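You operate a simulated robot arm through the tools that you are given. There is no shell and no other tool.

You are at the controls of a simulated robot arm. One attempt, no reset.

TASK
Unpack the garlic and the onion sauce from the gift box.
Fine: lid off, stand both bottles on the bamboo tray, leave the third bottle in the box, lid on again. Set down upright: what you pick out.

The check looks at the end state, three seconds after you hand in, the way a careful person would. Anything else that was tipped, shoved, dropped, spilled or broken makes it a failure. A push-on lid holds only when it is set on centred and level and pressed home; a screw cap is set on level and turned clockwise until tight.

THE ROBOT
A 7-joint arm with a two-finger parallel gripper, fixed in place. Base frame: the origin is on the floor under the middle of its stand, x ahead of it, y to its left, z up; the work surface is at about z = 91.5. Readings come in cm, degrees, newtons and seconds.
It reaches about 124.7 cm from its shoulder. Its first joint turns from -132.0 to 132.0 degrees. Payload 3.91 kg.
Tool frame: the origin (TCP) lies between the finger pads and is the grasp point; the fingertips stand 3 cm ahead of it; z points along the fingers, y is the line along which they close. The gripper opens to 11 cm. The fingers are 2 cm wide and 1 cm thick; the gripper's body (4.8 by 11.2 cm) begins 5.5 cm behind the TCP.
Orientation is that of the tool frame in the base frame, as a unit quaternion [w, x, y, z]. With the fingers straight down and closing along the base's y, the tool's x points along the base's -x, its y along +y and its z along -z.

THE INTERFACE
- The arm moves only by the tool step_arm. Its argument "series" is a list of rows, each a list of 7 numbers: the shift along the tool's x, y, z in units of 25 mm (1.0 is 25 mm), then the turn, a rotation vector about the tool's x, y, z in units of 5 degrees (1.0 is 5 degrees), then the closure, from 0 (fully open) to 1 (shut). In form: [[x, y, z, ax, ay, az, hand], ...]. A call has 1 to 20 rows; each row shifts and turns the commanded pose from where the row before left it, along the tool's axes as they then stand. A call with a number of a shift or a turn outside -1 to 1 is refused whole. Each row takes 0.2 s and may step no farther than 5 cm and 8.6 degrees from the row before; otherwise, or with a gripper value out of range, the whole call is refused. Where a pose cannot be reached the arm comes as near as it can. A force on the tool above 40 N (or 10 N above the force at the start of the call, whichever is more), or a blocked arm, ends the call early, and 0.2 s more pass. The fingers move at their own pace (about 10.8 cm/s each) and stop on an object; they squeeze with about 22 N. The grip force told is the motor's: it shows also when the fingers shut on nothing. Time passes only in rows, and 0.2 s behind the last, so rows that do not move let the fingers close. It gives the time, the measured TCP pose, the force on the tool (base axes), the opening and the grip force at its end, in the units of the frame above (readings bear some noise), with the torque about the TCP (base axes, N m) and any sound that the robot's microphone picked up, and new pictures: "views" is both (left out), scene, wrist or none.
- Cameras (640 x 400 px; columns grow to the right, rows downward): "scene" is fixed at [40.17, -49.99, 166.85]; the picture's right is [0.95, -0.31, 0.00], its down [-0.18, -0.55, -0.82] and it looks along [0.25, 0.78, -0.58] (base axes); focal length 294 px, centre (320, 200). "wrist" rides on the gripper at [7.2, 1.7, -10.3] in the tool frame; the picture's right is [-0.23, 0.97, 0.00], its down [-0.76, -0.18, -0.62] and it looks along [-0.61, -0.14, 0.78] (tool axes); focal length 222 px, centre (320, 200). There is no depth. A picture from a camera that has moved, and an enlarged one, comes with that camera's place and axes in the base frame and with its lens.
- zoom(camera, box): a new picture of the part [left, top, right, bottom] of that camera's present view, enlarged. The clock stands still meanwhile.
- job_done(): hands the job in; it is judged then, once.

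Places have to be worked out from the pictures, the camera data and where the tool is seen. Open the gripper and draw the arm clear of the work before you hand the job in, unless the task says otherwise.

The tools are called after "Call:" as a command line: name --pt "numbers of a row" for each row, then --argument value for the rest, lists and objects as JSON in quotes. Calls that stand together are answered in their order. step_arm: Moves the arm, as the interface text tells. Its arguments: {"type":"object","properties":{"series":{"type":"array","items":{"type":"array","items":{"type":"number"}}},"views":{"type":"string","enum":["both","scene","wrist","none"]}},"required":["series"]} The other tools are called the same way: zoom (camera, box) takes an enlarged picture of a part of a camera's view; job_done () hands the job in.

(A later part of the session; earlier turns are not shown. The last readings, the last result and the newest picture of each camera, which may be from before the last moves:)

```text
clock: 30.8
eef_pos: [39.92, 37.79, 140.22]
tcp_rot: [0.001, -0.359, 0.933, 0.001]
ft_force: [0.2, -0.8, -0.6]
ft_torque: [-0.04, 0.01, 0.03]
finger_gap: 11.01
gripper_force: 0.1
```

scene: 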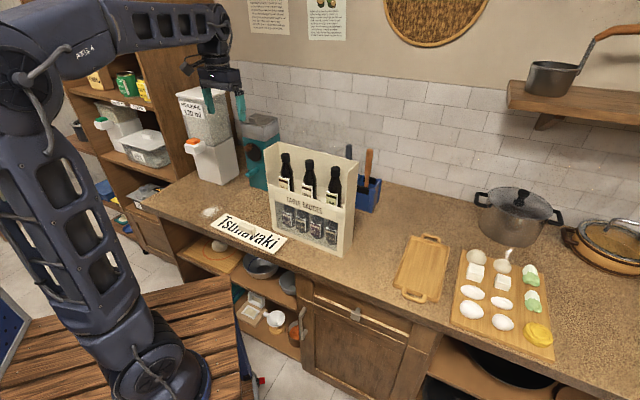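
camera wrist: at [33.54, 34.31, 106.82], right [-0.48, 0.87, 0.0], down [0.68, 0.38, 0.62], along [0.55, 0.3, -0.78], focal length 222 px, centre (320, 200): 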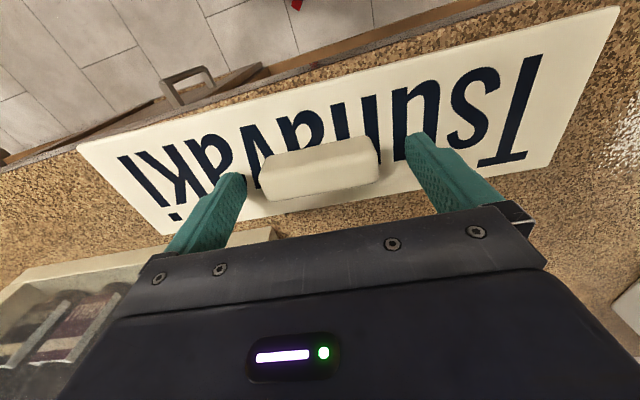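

The lid is parked. I'll now move to a viewpoint above and in front of the open box to locate the caps precisely.

Call:
step_arm --pt "-0.05 -0.85 0 0 0 0 0" --pt "-0.05 -0.85 0 0 0 0 0" --pt "-0.05 -0.85 0 0 0 0 0" --pt "-0.05 -0.85 0 0 0 0 0" --pt "-0.05 -0.85 0 0 0 0 0" --pt "-0.05 -0.85 0 0 0 0 0" --pt "-0.05 -0.85 0 0 0 0 0" --pt "-0.05 -0.85 0 0 0 0 0" --pt "-0.05 -0.85 0 0 0 0 0" --pt "-0.05 -0.85 0 0 0 0 0" --pt "0 0 0 0 0 0 0" --views "both"

Call:
zoom --camera "wrist" --box '[150, 60, 490, 260]'

```text
clock: 33.2
eef_pos: [55.22, 22.91, 140.09]
tcp_rot: [0.001, -0.359, 0.933, 0.0]
ft_force: [-0.5, 0.0, 0.2]
ft_torque: [-0.02, 0.0, 0.01]
finger_gap: 10.99
gripper_force: 0.3
camera wrist: at [48.67, 19.24, 150.49], right [-0.48, 0.87, 0.0], down [0.68, 0.38, 0.62], along [0.55, 0.3, -0.78], focal length 222 px, centre (320, 200)
```

scene: 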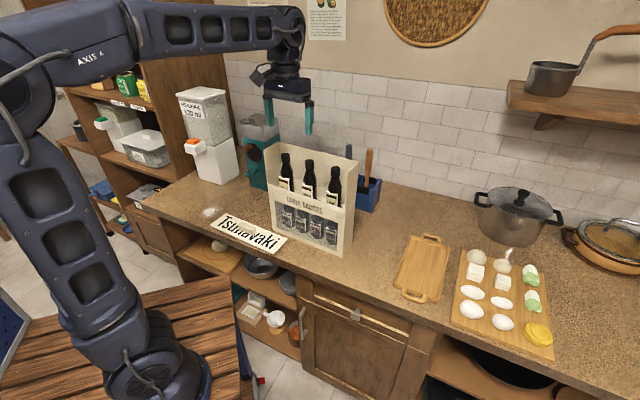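
wrist: 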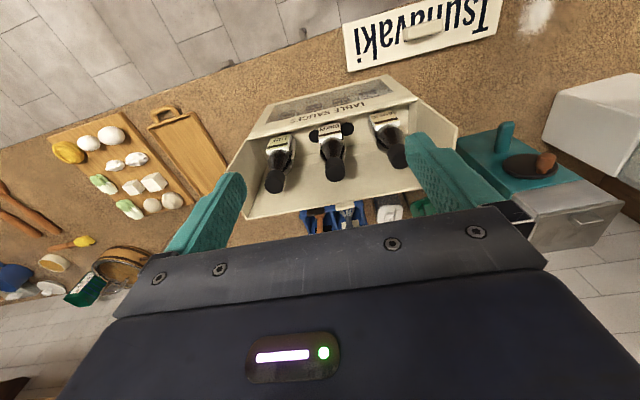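

```text
1.88 times, centred on (320, 160) of wrist
camera zoom: at [48.67, 19.24, 150.49], right [-0.48, 0.87, 0.0], down [0.68, 0.38, 0.62], along [0.55, 0.3, -0.78], focal length 418 px, centre (320, 275)
```

zoom: 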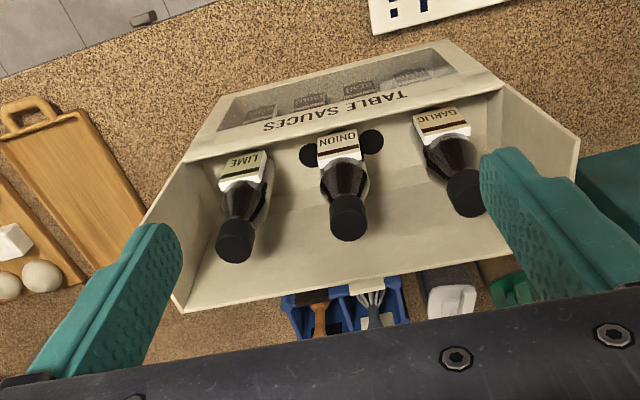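

Call:
zoom --camera "wrist" --box '[250, 100, 430, 210]'

Call:
zoom --camera "scene" --box '[262, 135, 362, 225]'

```text
3.56 times, centred on (340, 155) of wrist
camera zoom: at [48.67, 19.24, 150.49], right [-0.48, 0.87, 0.0], down [0.68, 0.38, 0.62], along [0.55, 0.3, -0.78], focal length 790 px, centre (249, 360)
```

zoom: 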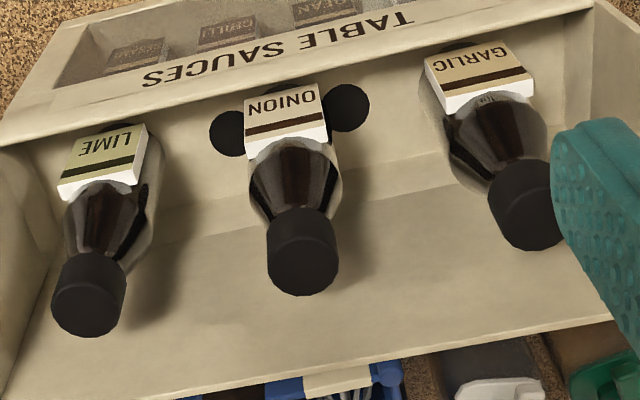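

```text
4.44 times, centred on (312, 180) of scene
camera zoom: at [40.17, -49.99, 166.85], right [0.95, -0.31, 0.0], down [-0.18, -0.55, -0.82], along [0.25, 0.78, -0.58], focal length 1308 px, centre (356, 289)
```

zoom: 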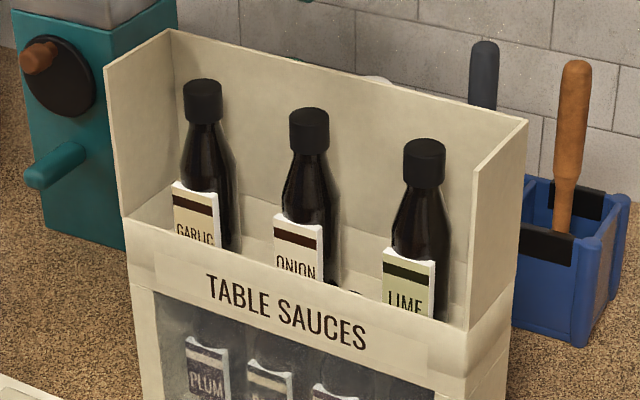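

Combining both views, the caps sit at garlic (56.4, 36.0), onion (62.5, 29.35) and lime (68.5, 22.4), with tops at z ≈ 123.1 and about 2.9 cm across. I'll go above the onion with the gripper half open and pause just above it to check.

Call:
step_arm --pt "-0.776 -0.01 0 0 0 0 0.3" --pt "-0.776 -0.01 0 0 0 0 0.45" --pt "-0.776 -0.01 0 0 0 0 0.45" --pt "-0.776 -0.01 0 0 0 0 0.45" --pt "-0.776 0 0 0 0 0 0.45" --pt "0 0 0.8 0 0 0 0.45" --pt "0 0 0.8 0 0 0 0.45" --pt "0 0 0.8 0 0 0 0.45" --pt "0 0 0.6 0 0 0 0.45" --pt "0 0 0 0 0 0 0.45" --views "both"

Call:
zoom --camera "wrist" --box '[180, 60, 460, 230]'

Call:
zoom --camera "scene" --box '[262, 85, 362, 215]'

```text
clock: 35.4
eef_pos: [62.37, 29.35, 132.66]
tcp_rot: [0.001, -0.359, 0.933, 0.0]
ft_force: [-0.6, -0.7, 0.3]
ft_torque: [-0.02, 0.03, -0.01]
finger_gap: 6.04
gripper_force: 0.1
camera wrist: at [55.93, 25.75, 143.05], right [-0.48, 0.88, 0.0], down [0.68, 0.38, 0.62], along [0.55, 0.3, -0.78], focal length 222 px, centre (320, 200)
```

scene: 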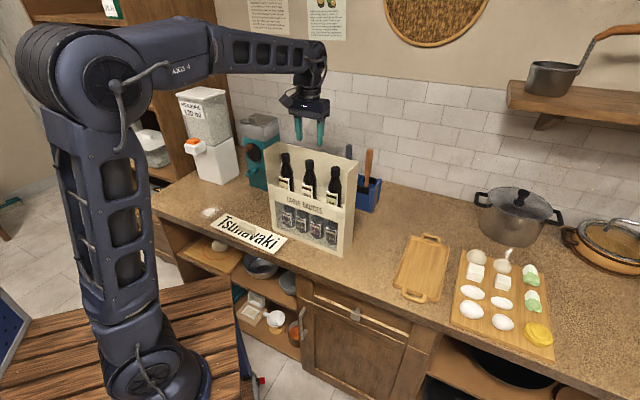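
wrist: 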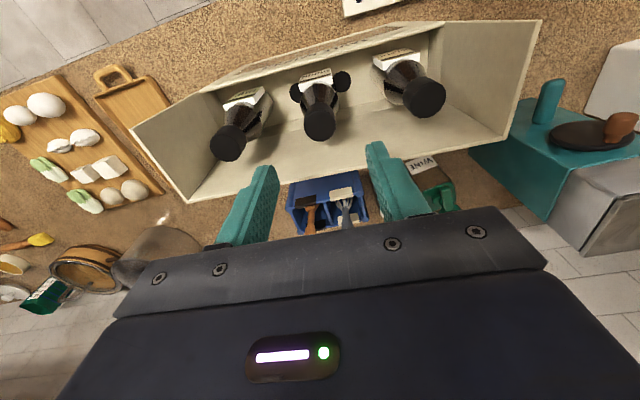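

```text
2.29 times, centred on (320, 145) of wrist
camera zoom: at [55.93, 25.75, 143.05], right [-0.48, 0.88, 0.0], down [0.68, 0.38, 0.62], along [0.55, 0.3, -0.78], focal length 508 px, centre (320, 326)
```

zoom: 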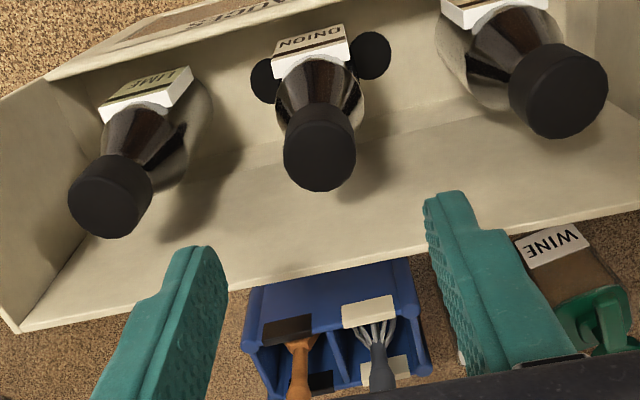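

```text
3.08 times, centred on (312, 150) of scene
camera zoom: at [40.17, -49.99, 166.85], right [0.95, -0.31, 0.0], down [-0.18, -0.55, -0.82], along [0.25, 0.78, -0.58], focal length 906 px, centre (345, 354)
```

zoom: 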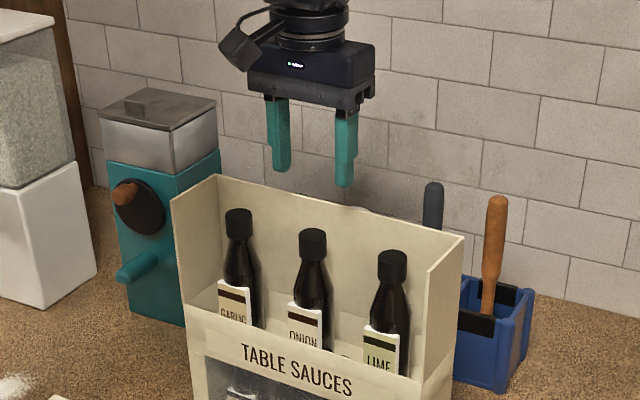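

The onion cap sits at (62.4, 29.3), directly under the TCP. I'll descend around it to z ≈ 121.6, cap mid-height, still open.

Call:
step_arm --pt "0 0 0.5 0 0 0 0.45" --pt "0 0 0.7 0 0 0 0.45" --pt "0 0 0.7 0 0 0 0.45" --pt "0 0 0.7 0 0 0 0.45" --pt "0 0 0.7 0 0 0 0.45" --pt "0 0 0.6 0 0 0 0.45" --pt "0 0 0.5 0 0 0 0.45" --pt "0 0 0 0 0 0 0.45" --views "both"

Call:
zoom --camera "wrist" --box '[180, 60, 460, 230]'

Call:
zoom --camera "scene" --box '[262, 105, 362, 215]'

```text
clock: 37.2
eef_pos: [62.34, 29.49, 121.58]
tcp_rot: [0.001, -0.358, 0.934, 0.0]
ft_force: [0.3, -0.5, -0.3]
ft_torque: [-0.02, 0.03, 0.01]
finger_gap: 6.05
gripper_force: 0.0
camera wrist: at [55.86, 25.86, 131.99], right [-0.48, 0.87, 0.0], down [0.68, 0.38, 0.62], along [0.55, 0.3, -0.78], focal length 222 px, centre (320, 200)
```

scene: 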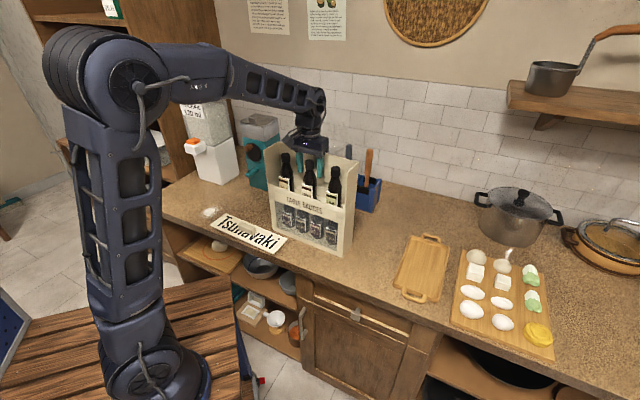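
wrist: 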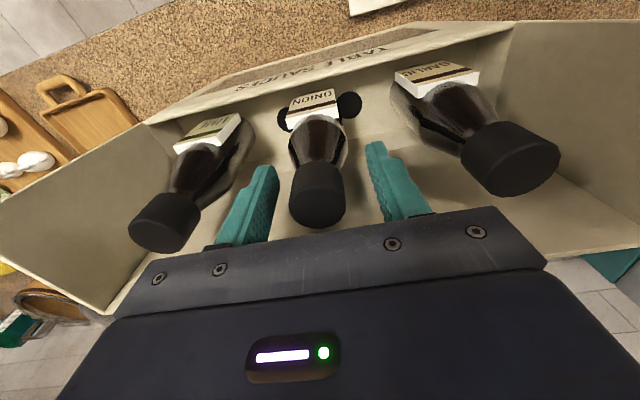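

```text
2.29 times, centred on (320, 145) of wrist
camera zoom: at [55.86, 25.86, 131.99], right [-0.48, 0.87, 0.0], down [0.68, 0.38, 0.62], along [0.55, 0.3, -0.78], focal length 508 px, centre (320, 326)
```

zoom: 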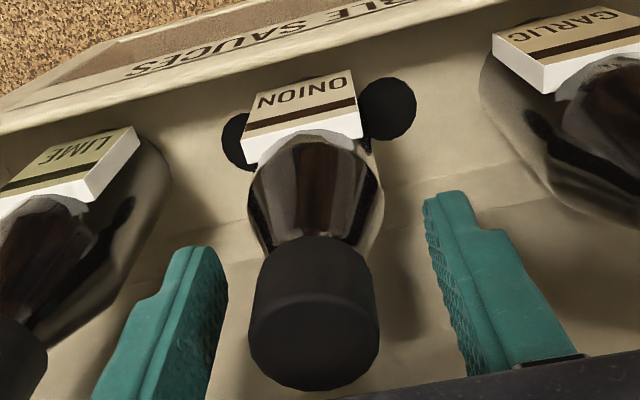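

```text
3.64 times, centred on (312, 160) of scene
camera zoom: at [40.17, -49.99, 166.85], right [0.95, -0.31, 0.0], down [-0.18, -0.55, -0.82], along [0.25, 0.78, -0.58], focal length 1070 px, centre (349, 346)
```

zoom: 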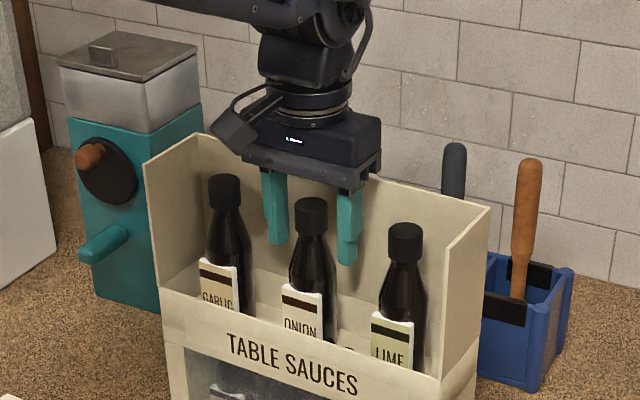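

The fingers straddle the onion cap, and the cap is about 1.7 mm toward tool −y. I'll centre on it and close gently.

Call:
step_arm --pt "0 -0.07 0 0 0 0 0.45" --pt "0 0 0 0 0 0 0.55" --pt "0 0 0 0 0 0 0.64" --pt "0 0 0 0 0 0 0.69" --pt "0 0 0 0 0 0 0.72" --pt "0 0 0 0 0 0 0.75" --pt "0 0 0 0 0 0 0.8" --pt "0 0 0 0 0 0 0.9" --pt "0 0 0 0 0 0 1" --pt "0 0 0 0 0 0 1" --views "both"

Call:
zoom --camera "scene" --box '[262, 105, 362, 215]'

```text
clock: 39.4
eef_pos: [62.46, 29.43, 121.48]
tcp_rot: [0.001, -0.359, 0.933, 0.0]
ft_force: [0.4, 1.2, 0.7]
ft_torque: [0.07, -0.02, 0.02]
finger_gap: 3.4
gripper_force: 22.0
camera wrist: at [56.03, 25.74, 131.98], right [-0.48, 0.87, 0.0], down [0.68, 0.38, 0.62], along [0.55, 0.3, -0.78], focal length 222 px, centre (320, 200)
```

scene: 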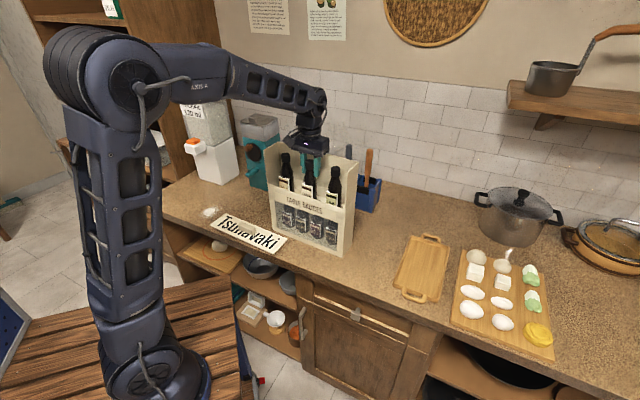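
wrist: 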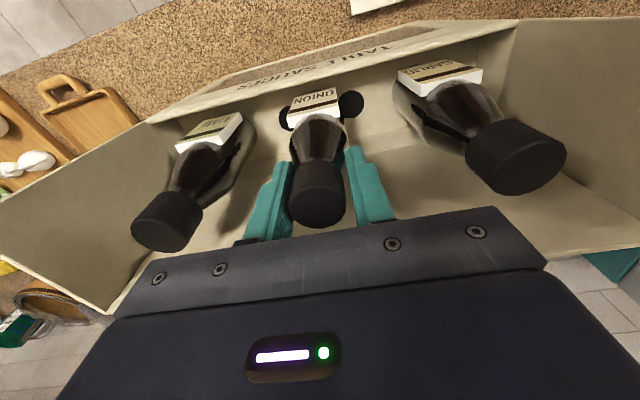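

```text
3.64 times, centred on (312, 160) of scene
camera zoom: at [40.17, -49.99, 166.85], right [0.95, -0.31, 0.0], down [-0.18, -0.55, -0.82], along [0.25, 0.78, -0.58], focal length 1070 px, centre (349, 346)
```

zoom: 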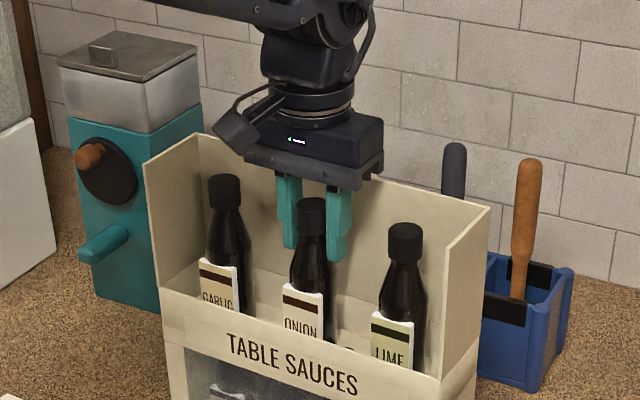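

Call:
zoom --camera "scene" --box '[290, 140, 340, 200]'

Call:
zoom --camera "wrist" --box '[240, 80, 400, 240]'

```text
6.67 times, centred on (315, 170) of scene
camera zoom: at [40.17, -49.99, 166.85], right [0.95, -0.31, 0.0], down [-0.18, -0.55, -0.82], along [0.25, 0.78, -0.58], focal length 1962 px, centre (353, 400)
```

zoom: 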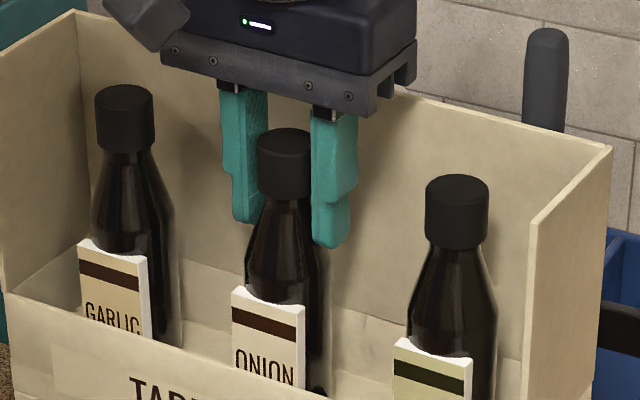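

```text
2.50 times, centred on (320, 160) of wrist
camera zoom: at [56.03, 25.74, 131.98], right [-0.48, 0.87, 0.0], down [0.68, 0.38, 0.62], along [0.55, 0.3, -0.78], focal length 555 px, centre (320, 300)
```

zoom: 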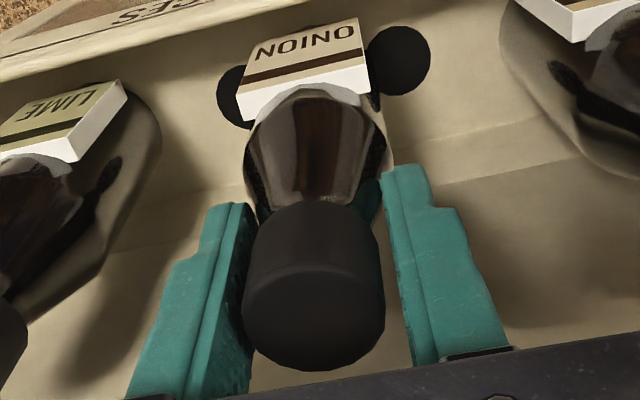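

The gap is 3.4 cm, but the cap is only about 3 cm across, so the fingertips look to be bearing on the sloped shoulder below it. I'll open, rise 1.1 cm so that only the cap is between the pads, and re-close.

Call:
step_arm --pt "0 0 0 0 0 0 0.6" --pt "0 0 0 0 0 0 0.45" --pt "0 0 -0.22 0 0 0 0.45" --pt "0 0 -0.22 0 0 0 0.45" --pt "0 0 0 0 0 0 0.6" --pt "0 0 0 0 0 0 0.66" --pt "0 0 0 0 0 0 0.7" --pt "0 0 0 0 0 0 0.73" --pt "0 0 0 0 0 0 0.77" --pt "0 0 0 0 0 0 0.85" --pt "0 0 0 0 0 0 1" --pt "0 0 0 0 0 0 1" --views "wrist"

Call:
zoom --camera "scene" --box '[290, 140, 340, 200]'

Call:
zoom --camera "wrist" --box '[240, 80, 400, 240]'

```text
clock: 42.0
eef_pos: [62.5, 29.4, 122.57]
tcp_rot: [0.001, -0.359, 0.933, 0.001]
ft_force: [0.0, 1.4, 1.5]
ft_torque: [0.06, -0.06, 0.02]
finger_gap: 3.28
gripper_force: 22.0
camera wrist: at [55.98, 25.68, 133.07], right [-0.48, 0.87, 0.0], down [0.68, 0.38, 0.62], along [0.55, 0.3, -0.78], focal length 222 px, centre (320, 200)
```

wrist: 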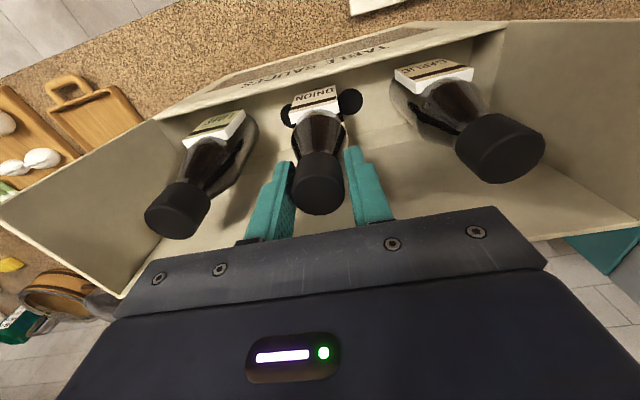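

```text
6.67 times, centred on (315, 170) of scene
camera zoom: at [40.17, -49.99, 166.85], right [0.95, -0.31, 0.0], down [-0.18, -0.55, -0.82], along [0.25, 0.78, -0.58], focal length 1962 px, centre (353, 400)
```

zoom: 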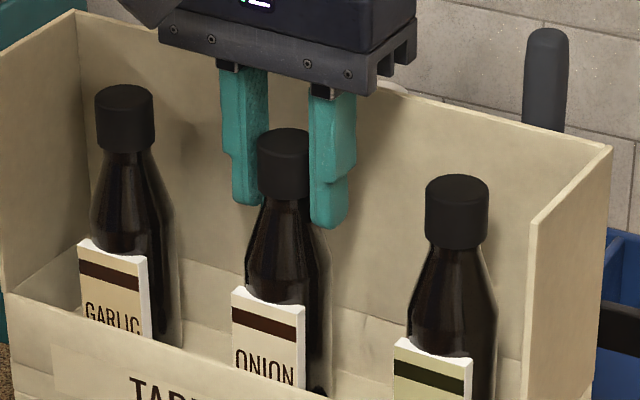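

```text
2.50 times, centred on (320, 160) of wrist
camera zoom: at [55.98, 25.68, 133.07], right [-0.48, 0.87, 0.0], down [0.68, 0.38, 0.62], along [0.55, 0.3, -0.78], focal length 555 px, centre (320, 300)
```

zoom: 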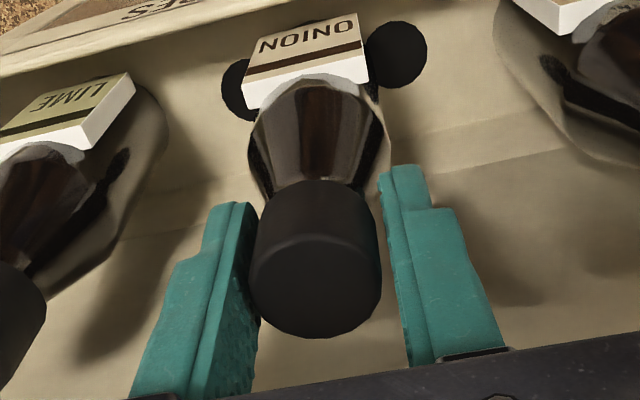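

The cap is now gripped at a 3.28 cm gap with balanced forces. I'll lift 2 cm slowly and check that the bottle follows.

Call:
step_arm --pt "0 0 -0.1 0 0 0 1" --pt "0 0 -0.15 0 0 0 1" --pt "0 0 -0.2 0 0 0 1" --pt "0 0 -0.2 0 0 0 1" --pt "0 0 -0.15 0 0 0 1" --pt "0 0 0 0 0 0 1" --views "wrist"

Call:
zoom --camera "scene" --box '[265, 125, 360, 205]'

```text
clock: 43.4
eef_pos: [62.47, 29.4, 124.66]
tcp_rot: [0.001, -0.359, 0.933, 0.0]
ft_force: [0.2, 0.1, -2.2]
ft_torque: [0.01, 0.03, -0.07]
finger_gap: 3.26
gripper_force: 21.5
camera wrist: at [56.02, 25.68, 135.11], right [-0.48, 0.88, 0.0], down [0.68, 0.38, 0.62], along [0.55, 0.3, -0.78], focal length 222 px, centre (320, 200)
```

wrist: 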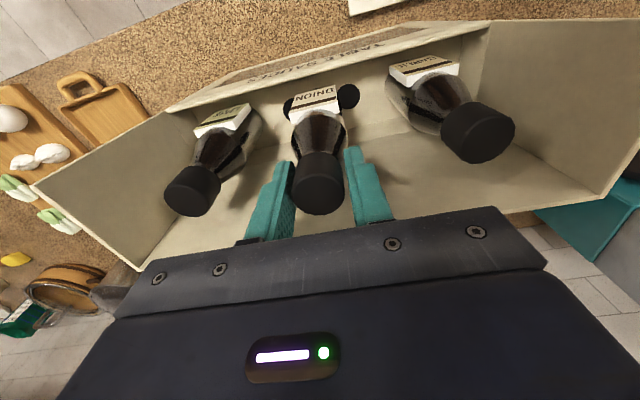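

```text
5.00 times, centred on (312, 165) of scene
camera zoom: at [40.17, -49.99, 166.85], right [0.95, -0.31, 0.0], down [-0.18, -0.55, -0.82], along [0.25, 0.78, -0.58], focal length 1472 px, centre (358, 375)
```

zoom: 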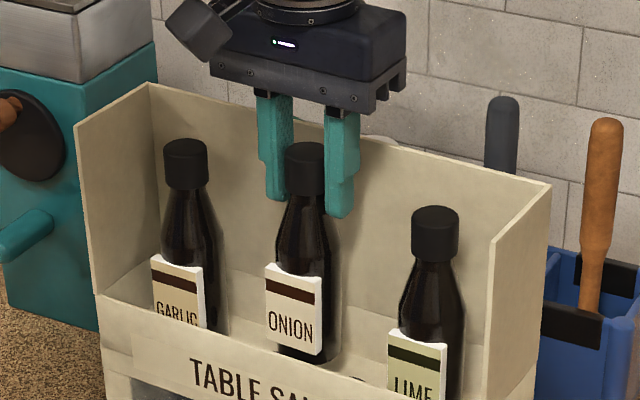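

The onion bottle follows the gripper cleanly. I'll lift it right out above the rim.

Call:
step_arm --pt "0 0 -0.3 0 0 0 1" --pt "0 0 -0.5 0 0 0 1" --pt "0 0 -0.7 0 0 0 1" --pt "0 0 -0.8 0 0 0 1" --pt "0 0 -0.8 0 0 0 1" --pt "0 0 -0.8 0 0 0 1" --pt "0 0 -0.8 0 0 0 1" --pt "0 0 -0.8 0 0 0 1" --pt "0 0 -0.7 0 0 0 1" --pt "0 0 -0.5 0 0 0 1" --pt "0 0 -0.3 0 0 0 1" --pt "0 0 0 0 0 0 1" --views "both"

Call:
zoom --camera "scene" --box '[262, 75, 362, 215]'

```text
clock: 46.0
eef_pos: [62.49, 29.39, 142.18]
tcp_rot: [0.002, -0.36, 0.933, 0.001]
ft_force: [0.3, 0.1, -2.3]
ft_torque: [0.01, -0.05, 0.02]
finger_gap: 3.24
gripper_force: 21.9
camera wrist: at [56.12, 25.69, 152.58], right [-0.48, 0.87, 0.0], down [0.68, 0.38, 0.62], along [0.55, 0.3, -0.78], focal length 222 px, centre (320, 200)
```

scene: 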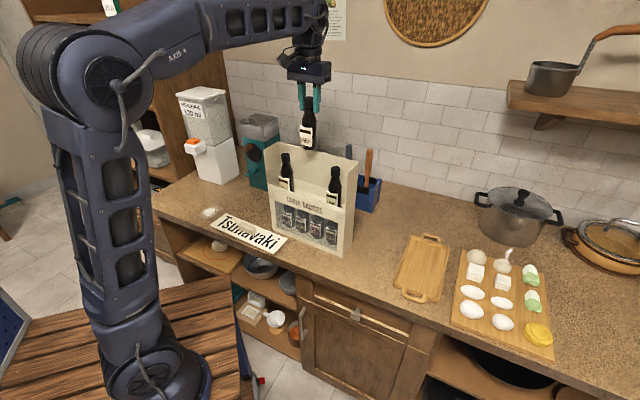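
wrist: 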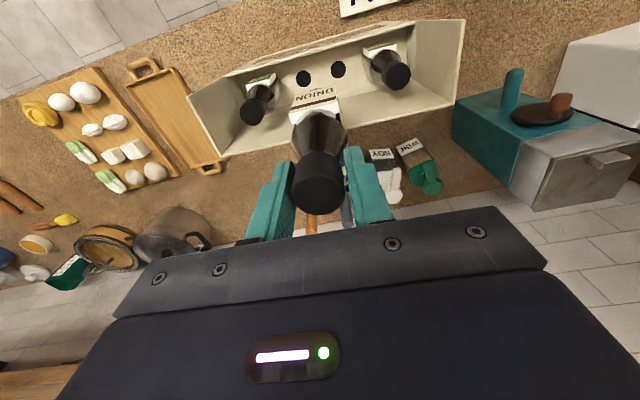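

```text
2.86 times, centred on (312, 145) of scene
camera zoom: at [40.17, -49.99, 166.85], right [0.95, -0.31, 0.0], down [-0.18, -0.55, -0.82], along [0.25, 0.78, -0.58], focal length 841 px, centre (343, 357)
```

zoom: 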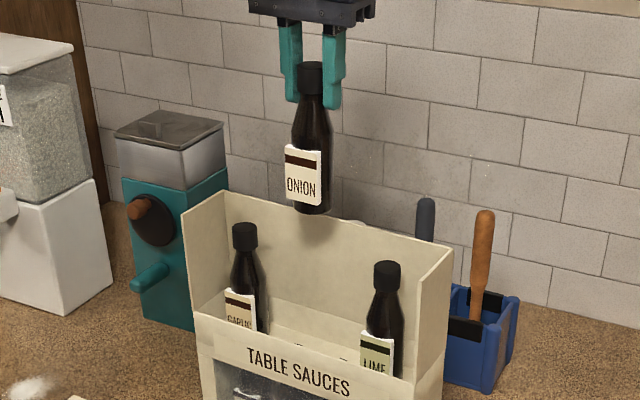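

The onion bottle hangs vertical, about 15 cm tall with its base roughly 14.3 cm below the TCP. I'll raise it a little more and carry it over the lime end of the box toward the tray.

Call:
step_arm --pt "0 0 -0.6 0 0 0 1" --pt "0 -0.2 -0.6 0 0 0 1" --pt "-0.1 -0.5 0 0 0 0 1" --pt "-0.2 -0.8 0 0 0 0 1" --pt "-0.25 -0.9 0 0 0 0 1" --pt "-0.25 -0.9 0 0 0 0 1" --pt "-0.25 -0.9 0 0 0 0 1" --pt "-0.25 -0.9 0 0 0 0 1" --pt "-0.25 -0.9 0 0 0 0 1" --pt "-0.25 -0.9 0 0 0 0 1" --pt "-0.25 -0.9 0 0 0 0 1" --pt "-0.25 -0.9 0 0 0 0 1" --pt "-0.25 -0.8 0 0 0 0 1" --pt "-0.2 -0.5 0 0 0 0 1" --pt "-0.1 -0.2 0 0 0 0 1" --pt "0 0 0 0 0 0 1" --views "both"

Call:
zoom --camera "wrist" --box '[100, 0, 500, 220]'

```text
clock: 49.4
eef_pos: [84.76, 15.08, 145.12]
tcp_rot: [0.001, -0.359, 0.933, 0.0]
ft_force: [0.1, 0.4, -1.8]
ft_torque: [-0.03, 0.02, 0.01]
finger_gap: 3.23
gripper_force: 21.4
camera wrist: at [78.39, 11.47, 155.57], right [-0.48, 0.88, 0.0], down [0.68, 0.38, 0.62], along [0.55, 0.3, -0.78], focal length 222 px, centre (320, 200)
```

scene: 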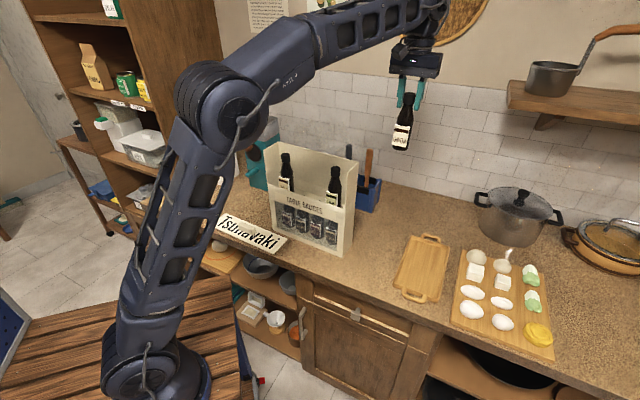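
wrist: 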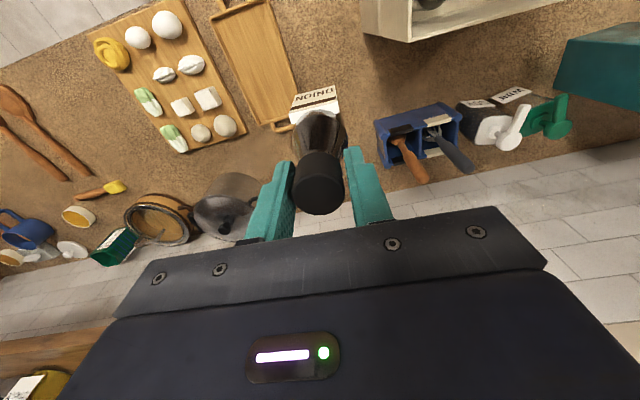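

```text
1.60 times, centred on (300, 110) of wrist
camera zoom: at [78.39, 11.47, 155.57], right [-0.48, 0.88, 0.0], down [0.68, 0.38, 0.62], along [0.55, 0.3, -0.78], focal length 355 px, centre (352, 344)
```

zoom: 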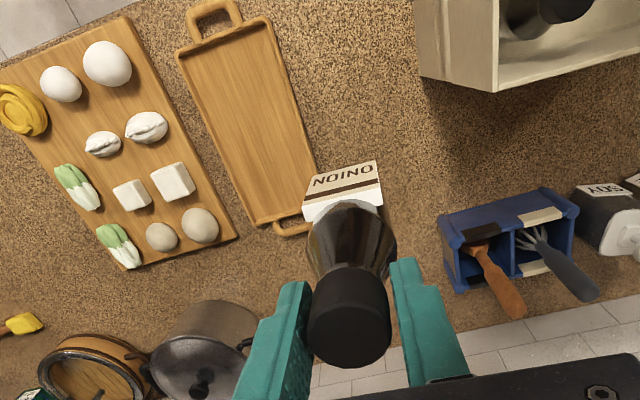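

The tray corners from this view give its centre as about (93.5, 3.4), with the long axis at 44°. I'll stand the onion at the far spot, (97.4, 7.2), so the garlic can go in front at (89.6, −0.5). I'll move there and lower partway.

Call:
step_arm --pt "-0.1 -0.4 0.2 0 0 0 1" --pt "-0.2 -0.7 0.4 0 0 0 1" --pt "-0.23 -0.8 0.5 0 0 0 1" --pt "-0.23 -0.8 0.6 0 0 0 1" --pt "-0.23 -0.8 0.6 0 0 0 1" --pt "-0.23 -0.8 0.7 0 0 0 1" --pt "-0.23 -0.7 0.8 0 0 0 1" --pt "-0.13 -0.46 0.9 0 0 0 1" --pt "-0.07 -0.25 0.9 0 0 0 1" --pt "0 0 0.9 0 0 0 1" --pt "0 0 0.9 0 0 0 1" --pt "0 0 0.8 0 0 0 1" --pt "0 0 0.6 0 0 0 1" --pt "0 0 0.4 0 0 0 1" --pt "0 0 0.2 0 0 0 1" --pt "0 0 0 0 0 0 1" --views "both"

Call:
zoom --camera "scene" --box '[360, 140, 520, 320]'

Call:
zoom --camera "wrist" --box '[150, 0, 500, 240]'

```text
clock: 52.8
eef_pos: [97.5, 7.34, 121.69]
tcp_rot: [0.002, -0.359, 0.933, 0.0]
ft_force: [0.3, 0.1, -2.9]
ft_torque: [0.04, -0.02, -0.01]
finger_gap: 3.26
gripper_force: 21.7
camera wrist: at [91.02, 3.74, 132.0], right [-0.48, 0.88, 0.0], down [0.68, 0.38, 0.62], along [0.55, 0.3, -0.78], focal length 222 px, centre (320, 200)
```

scene: 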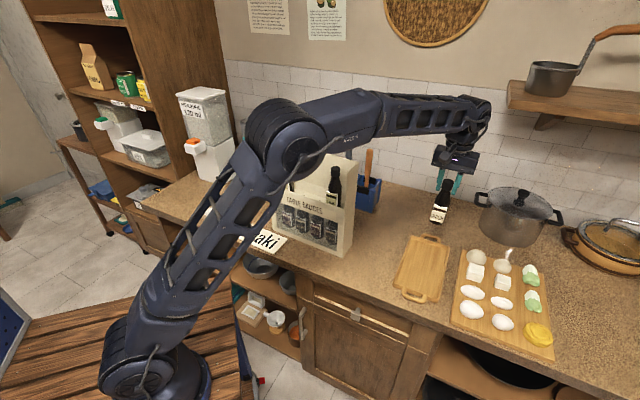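
wrist: 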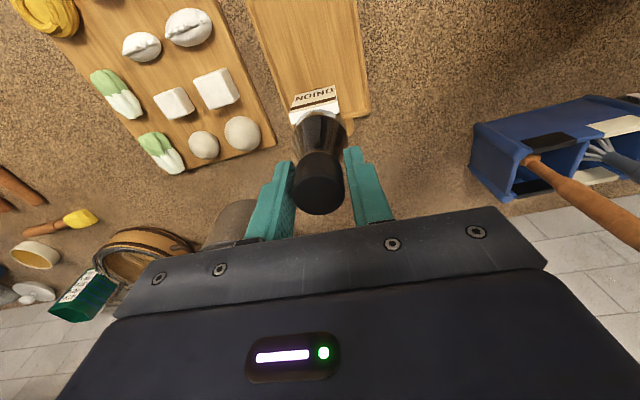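

```text
2.22 times, centred on (440, 230) of scene
camera zoom: at [40.17, -49.99, 166.85], right [0.95, -0.31, 0.0], down [-0.18, -0.55, -0.82], along [0.25, 0.78, -0.58], focal length 654 px, centre (53, 133)
```

zoom: 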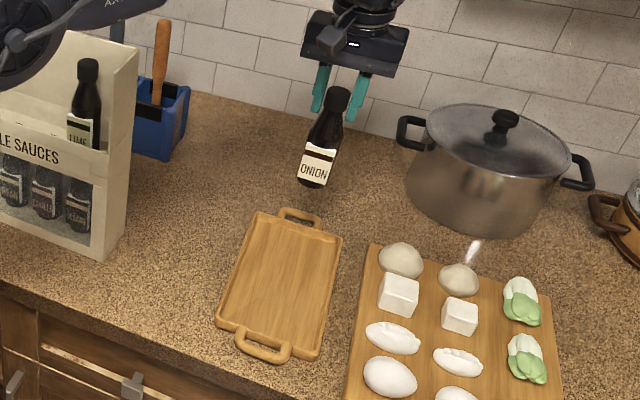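

```text
1.67 times, centred on (325, 120) of wrist
camera zoom: at [91.02, 3.74, 132.0], right [-0.48, 0.88, 0.0], down [0.68, 0.38, 0.62], along [0.55, 0.3, -0.78], focal length 370 px, centre (312, 333)
```

zoom: 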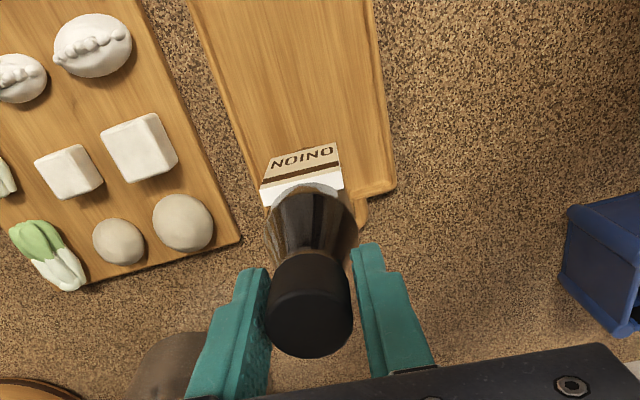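

The bottle is vertical and its vertical projection lands in the far half of the tray. I'll lower it to just above the tray floor.

Call:
step_arm --pt "0 0 0.4 0 0 0 1" --pt "0 0 0.7 0 0 0 1" --pt "0 0 0.8 0 0 0 1" --pt "0 0 0.8 0 0 0 1" --pt "0 0 0.7 0 0 0 1" --pt "0 0 0.6 0 0 0 1" --pt "0 0 0.4 0 0 0 1" --pt "0 0 0.3 0 0 0 1" --pt "0 0 0 0 0 0 1" --views "both"

Call:
zoom --camera "scene" --box '[380, 170, 480, 310]'

```text
clock: 54.8
eef_pos: [97.6, 7.48, 109.99]
tcp_rot: [0.002, -0.36, 0.933, 0.001]
ft_force: [-0.1, 0.4, -2.1]
ft_torque: [-0.03, 0.03, 0.0]
finger_gap: 3.25
gripper_force: 21.7
camera wrist: at [91.1, 3.78, 120.4], right [-0.48, 0.87, 0.0], down [0.68, 0.38, 0.62], along [0.55, 0.3, -0.78], focal length 222 px, centre (320, 200)
```

scene: 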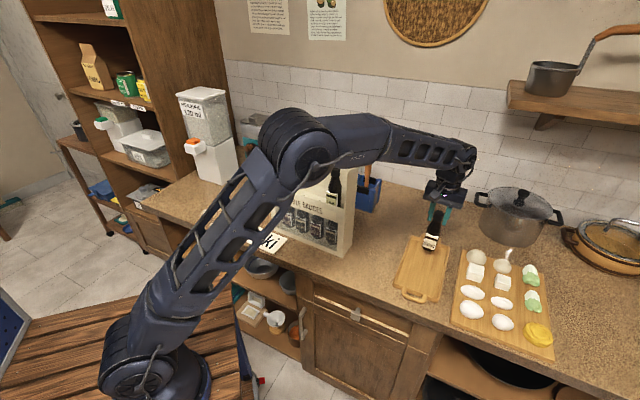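
wrist: 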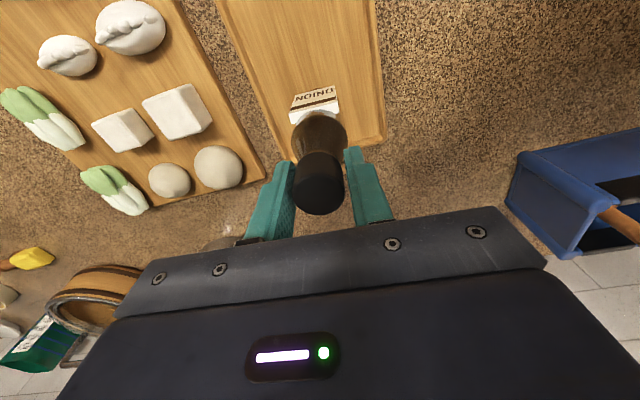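

```text
2.86 times, centred on (430, 240) of scene
camera zoom: at [40.17, -49.99, 166.85], right [0.95, -0.31, 0.0], down [-0.18, -0.55, -0.82], along [0.25, 0.78, -0.58], focal length 841 px, centre (6, 86)
```

zoom: 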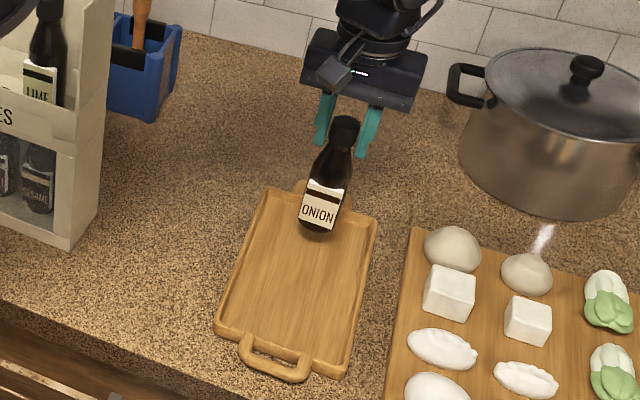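

About 3 cm to go. I'll lower in small steps and watch the force for contact.

Call:
step_arm --pt "0 0 0.2 0 0 0 1" --pt "0 0 0.2 0 0 0 1" --pt "0 0 0.15 0 0 0 1" --pt "0 0 0.1 0 0 0 1" --pt "0 0 0.1 0 0 0 1" --pt "0 0 0 0 0 0 1" --views "none"

Call:
zoom --camera "scene" --box '[395, 190, 465, 310]'

```text
clock: 56.2
eef_pos: [97.49, 7.35, 108.03]
tcp_rot: [0.001, -0.358, 0.934, 0.0]
ft_force: [-0.7, 0.1, -2.6]
ft_torque: [0.0, -0.01, -0.02]
finger_gap: 3.24
gripper_force: 22.0
```

```text
3.33 times, centred on (430, 250) of scene
camera zoom: at [40.17, -49.99, 166.85], right [0.95, -0.31, 0.0], down [-0.18, -0.55, -0.82], along [0.25, 0.78, -0.58], focal length 981 px, centre (-47, 33)
```

zoom: 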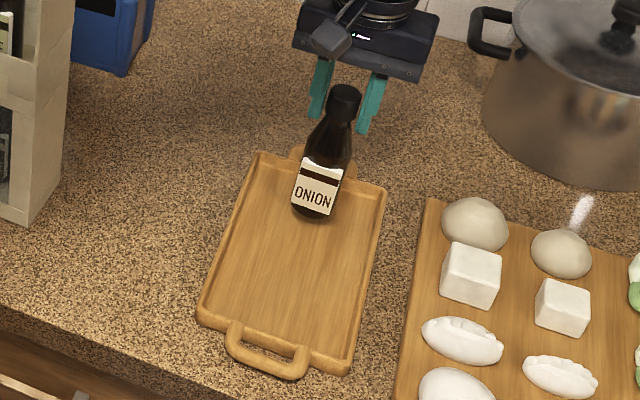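

Call:
step_arm --pt "0 0 0.08 0 0 0 1" --pt "0 0 0.08 0 0 0 1" --pt "0 0 0.06 0 0 0 1" --pt "0 0 0 0 0 0 1" --views "none"

```text
clock: 57.2
eef_pos: [97.45, 7.4, 107.49]
tcp_rot: [0.0, -0.36, 0.933, 0.0]
ft_force: [-0.5, 0.3, -2.8]
ft_torque: [0.02, -0.02, 0.0]
finger_gap: 3.27
gripper_force: 22.2
```

No contact yet at 107.5, so I'll continue in 1.5 mm steps.

Call:
step_arm --pt "0 0 0.06 0 0 0 1" --pt "0 0 0.06 0 0 0 1" --pt "0 0 0 0 0 0 1" --views "none"

Call:
zoom --camera "scene" --box '[395, 190, 465, 310]'

```text
clock: 58.0
eef_pos: [97.61, 7.38, 107.3]
tcp_rot: [0.0, -0.359, 0.933, 0.0]
ft_force: [0.0, -0.1, -2.5]
ft_torque: [-0.01, -0.02, -0.02]
finger_gap: 3.27
gripper_force: 21.9
```

```text
3.33 times, centred on (430, 250) of scene
camera zoom: at [40.17, -49.99, 166.85], right [0.95, -0.31, 0.0], down [-0.18, -0.55, -0.82], along [0.25, 0.78, -0.58], focal length 981 px, centre (-47, 33)
```

zoom: 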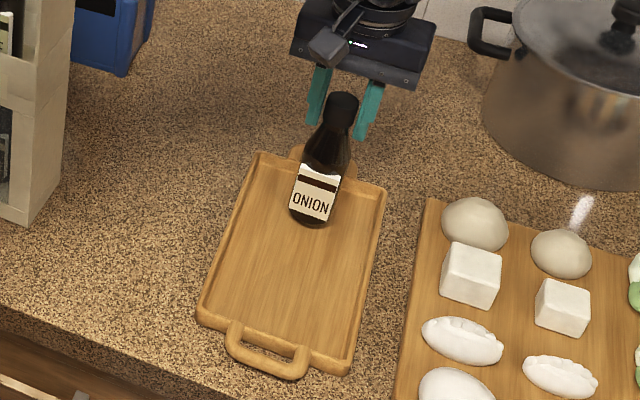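

Call:
step_arm --pt "0 0 0.06 0 0 0 1" --pt "0 0 0.06 0 0 0 1" --pt "0 0 0.06 0 0 0 1" --pt "0 0 0 0 0 0 1" --views "none"

```text
clock: 59.0
eef_pos: [97.48, 7.46, 106.73]
tcp_rot: [0.001, -0.359, 0.933, 0.0]
ft_force: [0.1, -0.5, -3.1]
ft_torque: [-0.02, 0.01, -0.03]
finger_gap: 3.26
gripper_force: 22.4
```

Still hanging free at 106.7; a few more small steps down.

Call:
step_arm --pt "0 0 0.06 0 0 0 1" --pt "0 0 0.06 0 0 0 1" --pt "0 0 0 0 0 0 1" --views "none"

Call:
zoom --camera "scene" --box '[395, 190, 465, 310]'

```text
clock: 59.8
eef_pos: [97.41, 7.37, 106.43]
tcp_rot: [0.0, -0.359, 0.933, 0.0]
ft_force: [0.0, -0.5, -3.1]
ft_torque: [0.0, -0.02, 0.04]
finger_gap: 3.26
gripper_force: 21.9
```

```text
3.33 times, centred on (430, 250) of scene
camera zoom: at [40.17, -49.99, 166.85], right [0.95, -0.31, 0.0], down [-0.18, -0.55, -0.82], along [0.25, 0.78, -0.58], focal length 981 px, centre (-47, 33)
```

zoom: 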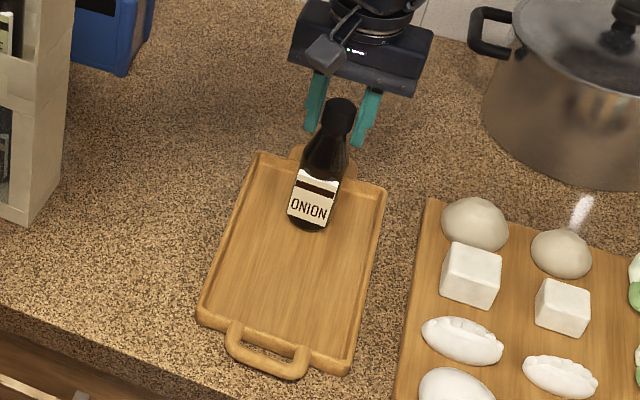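

Call:
step_arm --pt "0 0 0.05 0 0 0 1" --pt "0 0 0.05 0 0 0 1" --pt "0 0 0 0 0 0 1" --views "none"

```text
clock: 60.6
eef_pos: [97.36, 7.44, 106.13]
tcp_rot: [0.001, -0.359, 0.933, 0.001]
ft_force: [0.6, 0.2, -2.6]
ft_torque: [0.02, -0.01, 0.0]
finger_gap: 3.26
gripper_force: 21.5
```

Still free at 106.1, so I'll continue with fine steps.

Call:
step_arm --pt "0 0 0.05 0 0 0 1" --pt "0 0 0.05 0 0 0 1" --pt "0 0 0 0 0 0 1" --views "none"

```text
clock: 61.4
eef_pos: [97.49, 7.48, 106.06]
tcp_rot: [0.001, -0.359, 0.933, 0.0]
ft_force: [-4.6, -0.4, 13.5]
ft_torque: [-0.24, 0.39, -0.04]
finger_gap: 3.27
gripper_force: 22.2
```

Contact: 13.5 N at z ≈ 106.0, so the bottle is standing on the tray. I'll ease off and open gently.

Call:
step_arm --pt "0 0 -0.04 0 0 0 1" --pt "0 0 0 0 0 0 1" --pt "0 0 0 0 0 0 0.7" --pt "0 0 0 0 0 0 0.6" --pt "0 0 0 0 0 0 0.45" --pt "0 0 0 0 0 0 0.45" --views "both"

Call:
zoom --camera "scene" --box '[395, 190, 465, 310]'

```text
clock: 62.8
eef_pos: [97.45, 7.4, 106.15]
tcp_rot: [0.001, -0.359, 0.933, 0.001]
ft_force: [0.1, 0.3, 0.6]
ft_torque: [-0.01, -0.01, 0.03]
finger_gap: 6.05
gripper_force: 0.0
camera wrist: at [91.06, 3.79, 116.48], right [-0.48, 0.87, 0.0], down [0.68, 0.38, 0.62], along [0.55, 0.3, -0.78], focal length 222 px, centre (320, 200)
```

scene: 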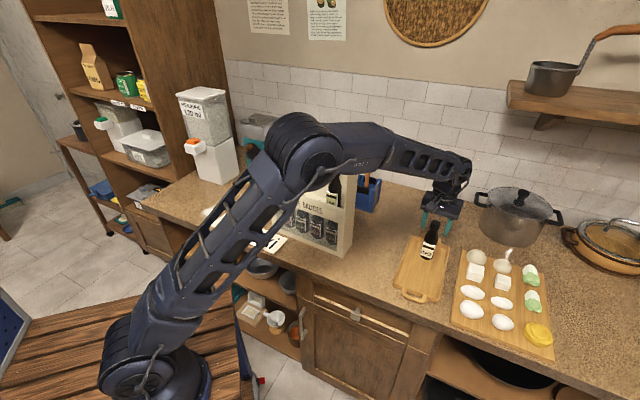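
wrist: 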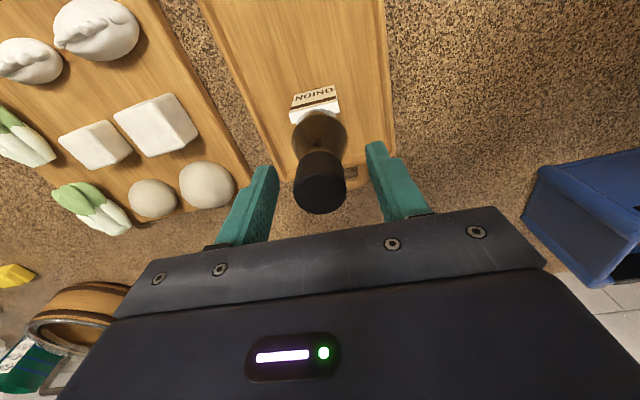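

```text
3.33 times, centred on (430, 250) of scene
camera zoom: at [40.17, -49.99, 166.85], right [0.95, -0.31, 0.0], down [-0.18, -0.55, -0.82], along [0.25, 0.78, -0.58], focal length 981 px, centre (-47, 33)
```

zoom: 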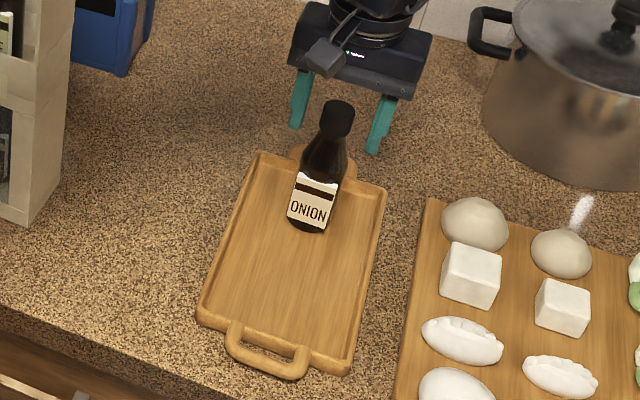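

The onion stands upright on the tray. I'll rise straight up, clear of it.

Call:
step_arm --pt "0 0 -0.2 0 0 0 0.45" --pt "0 0 -0.4 0 0 0 0.45" --pt "0 0 -0.7 0 0 0 0.45" --pt "0 0 -0.9 0 0 0 0.45" --pt "0 0 -0.95 0 0 0 0.45" --pt "0 0 -0.95 0 0 0 0.45" --pt "0 0 -0.95 0 0 0 0.45" --pt "0 0 -0.95 0 0 0 0.45" --pt "0 0 -0.95 0 0 0 0.45" --pt "0 0 -0.95 0 0 0 0.45" --pt "0 0 -0.95 0 0 0 0.45" --pt "0 0 -0.95 0 0 0 0.45" --pt "0 0 -0.95 0 0 0 0.45" --pt "0 0 -0.95 0 0 0 0.45" --pt "0 0 -0.9 0 0 0 0.45" --pt "0 0 -0.8 0 0 0 0.45" --pt "0 0 -0.6 0 0 0 0.45" --pt "0 0 -0.3 0 0 0 0.45" --pt "0 0 0 0 0 0 0.45" --views "scene"

Call:
zoom --camera "scene" --box '[250, 130, 480, 310]'

```text
clock: 66.8
eef_pos: [97.47, 7.32, 141.88]
tcp_rot: [0.001, -0.359, 0.933, 0.0]
ft_force: [-0.7, 0.0, 0.4]
ft_torque: [0.01, 0.02, -0.02]
finger_gap: 6.07
gripper_force: 0.1
```

scene: 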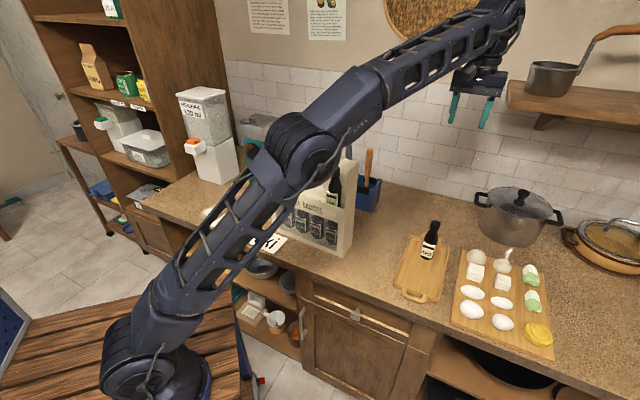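

```text
2.22 times, centred on (365, 220) of scene
camera zoom: at [40.17, -49.99, 166.85], right [0.95, -0.31, 0.0], down [-0.18, -0.55, -0.82], along [0.25, 0.78, -0.58], focal length 654 px, centre (220, 156)
```

zoom: 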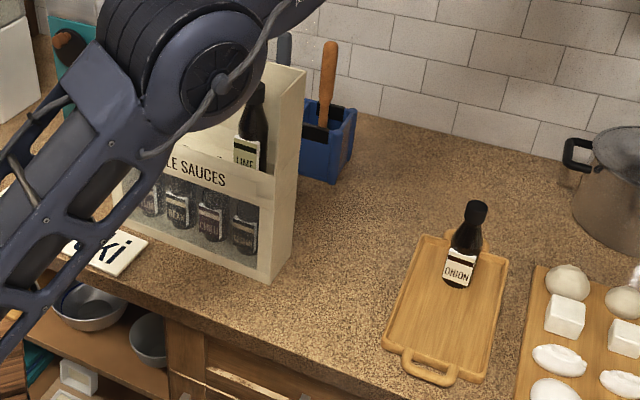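

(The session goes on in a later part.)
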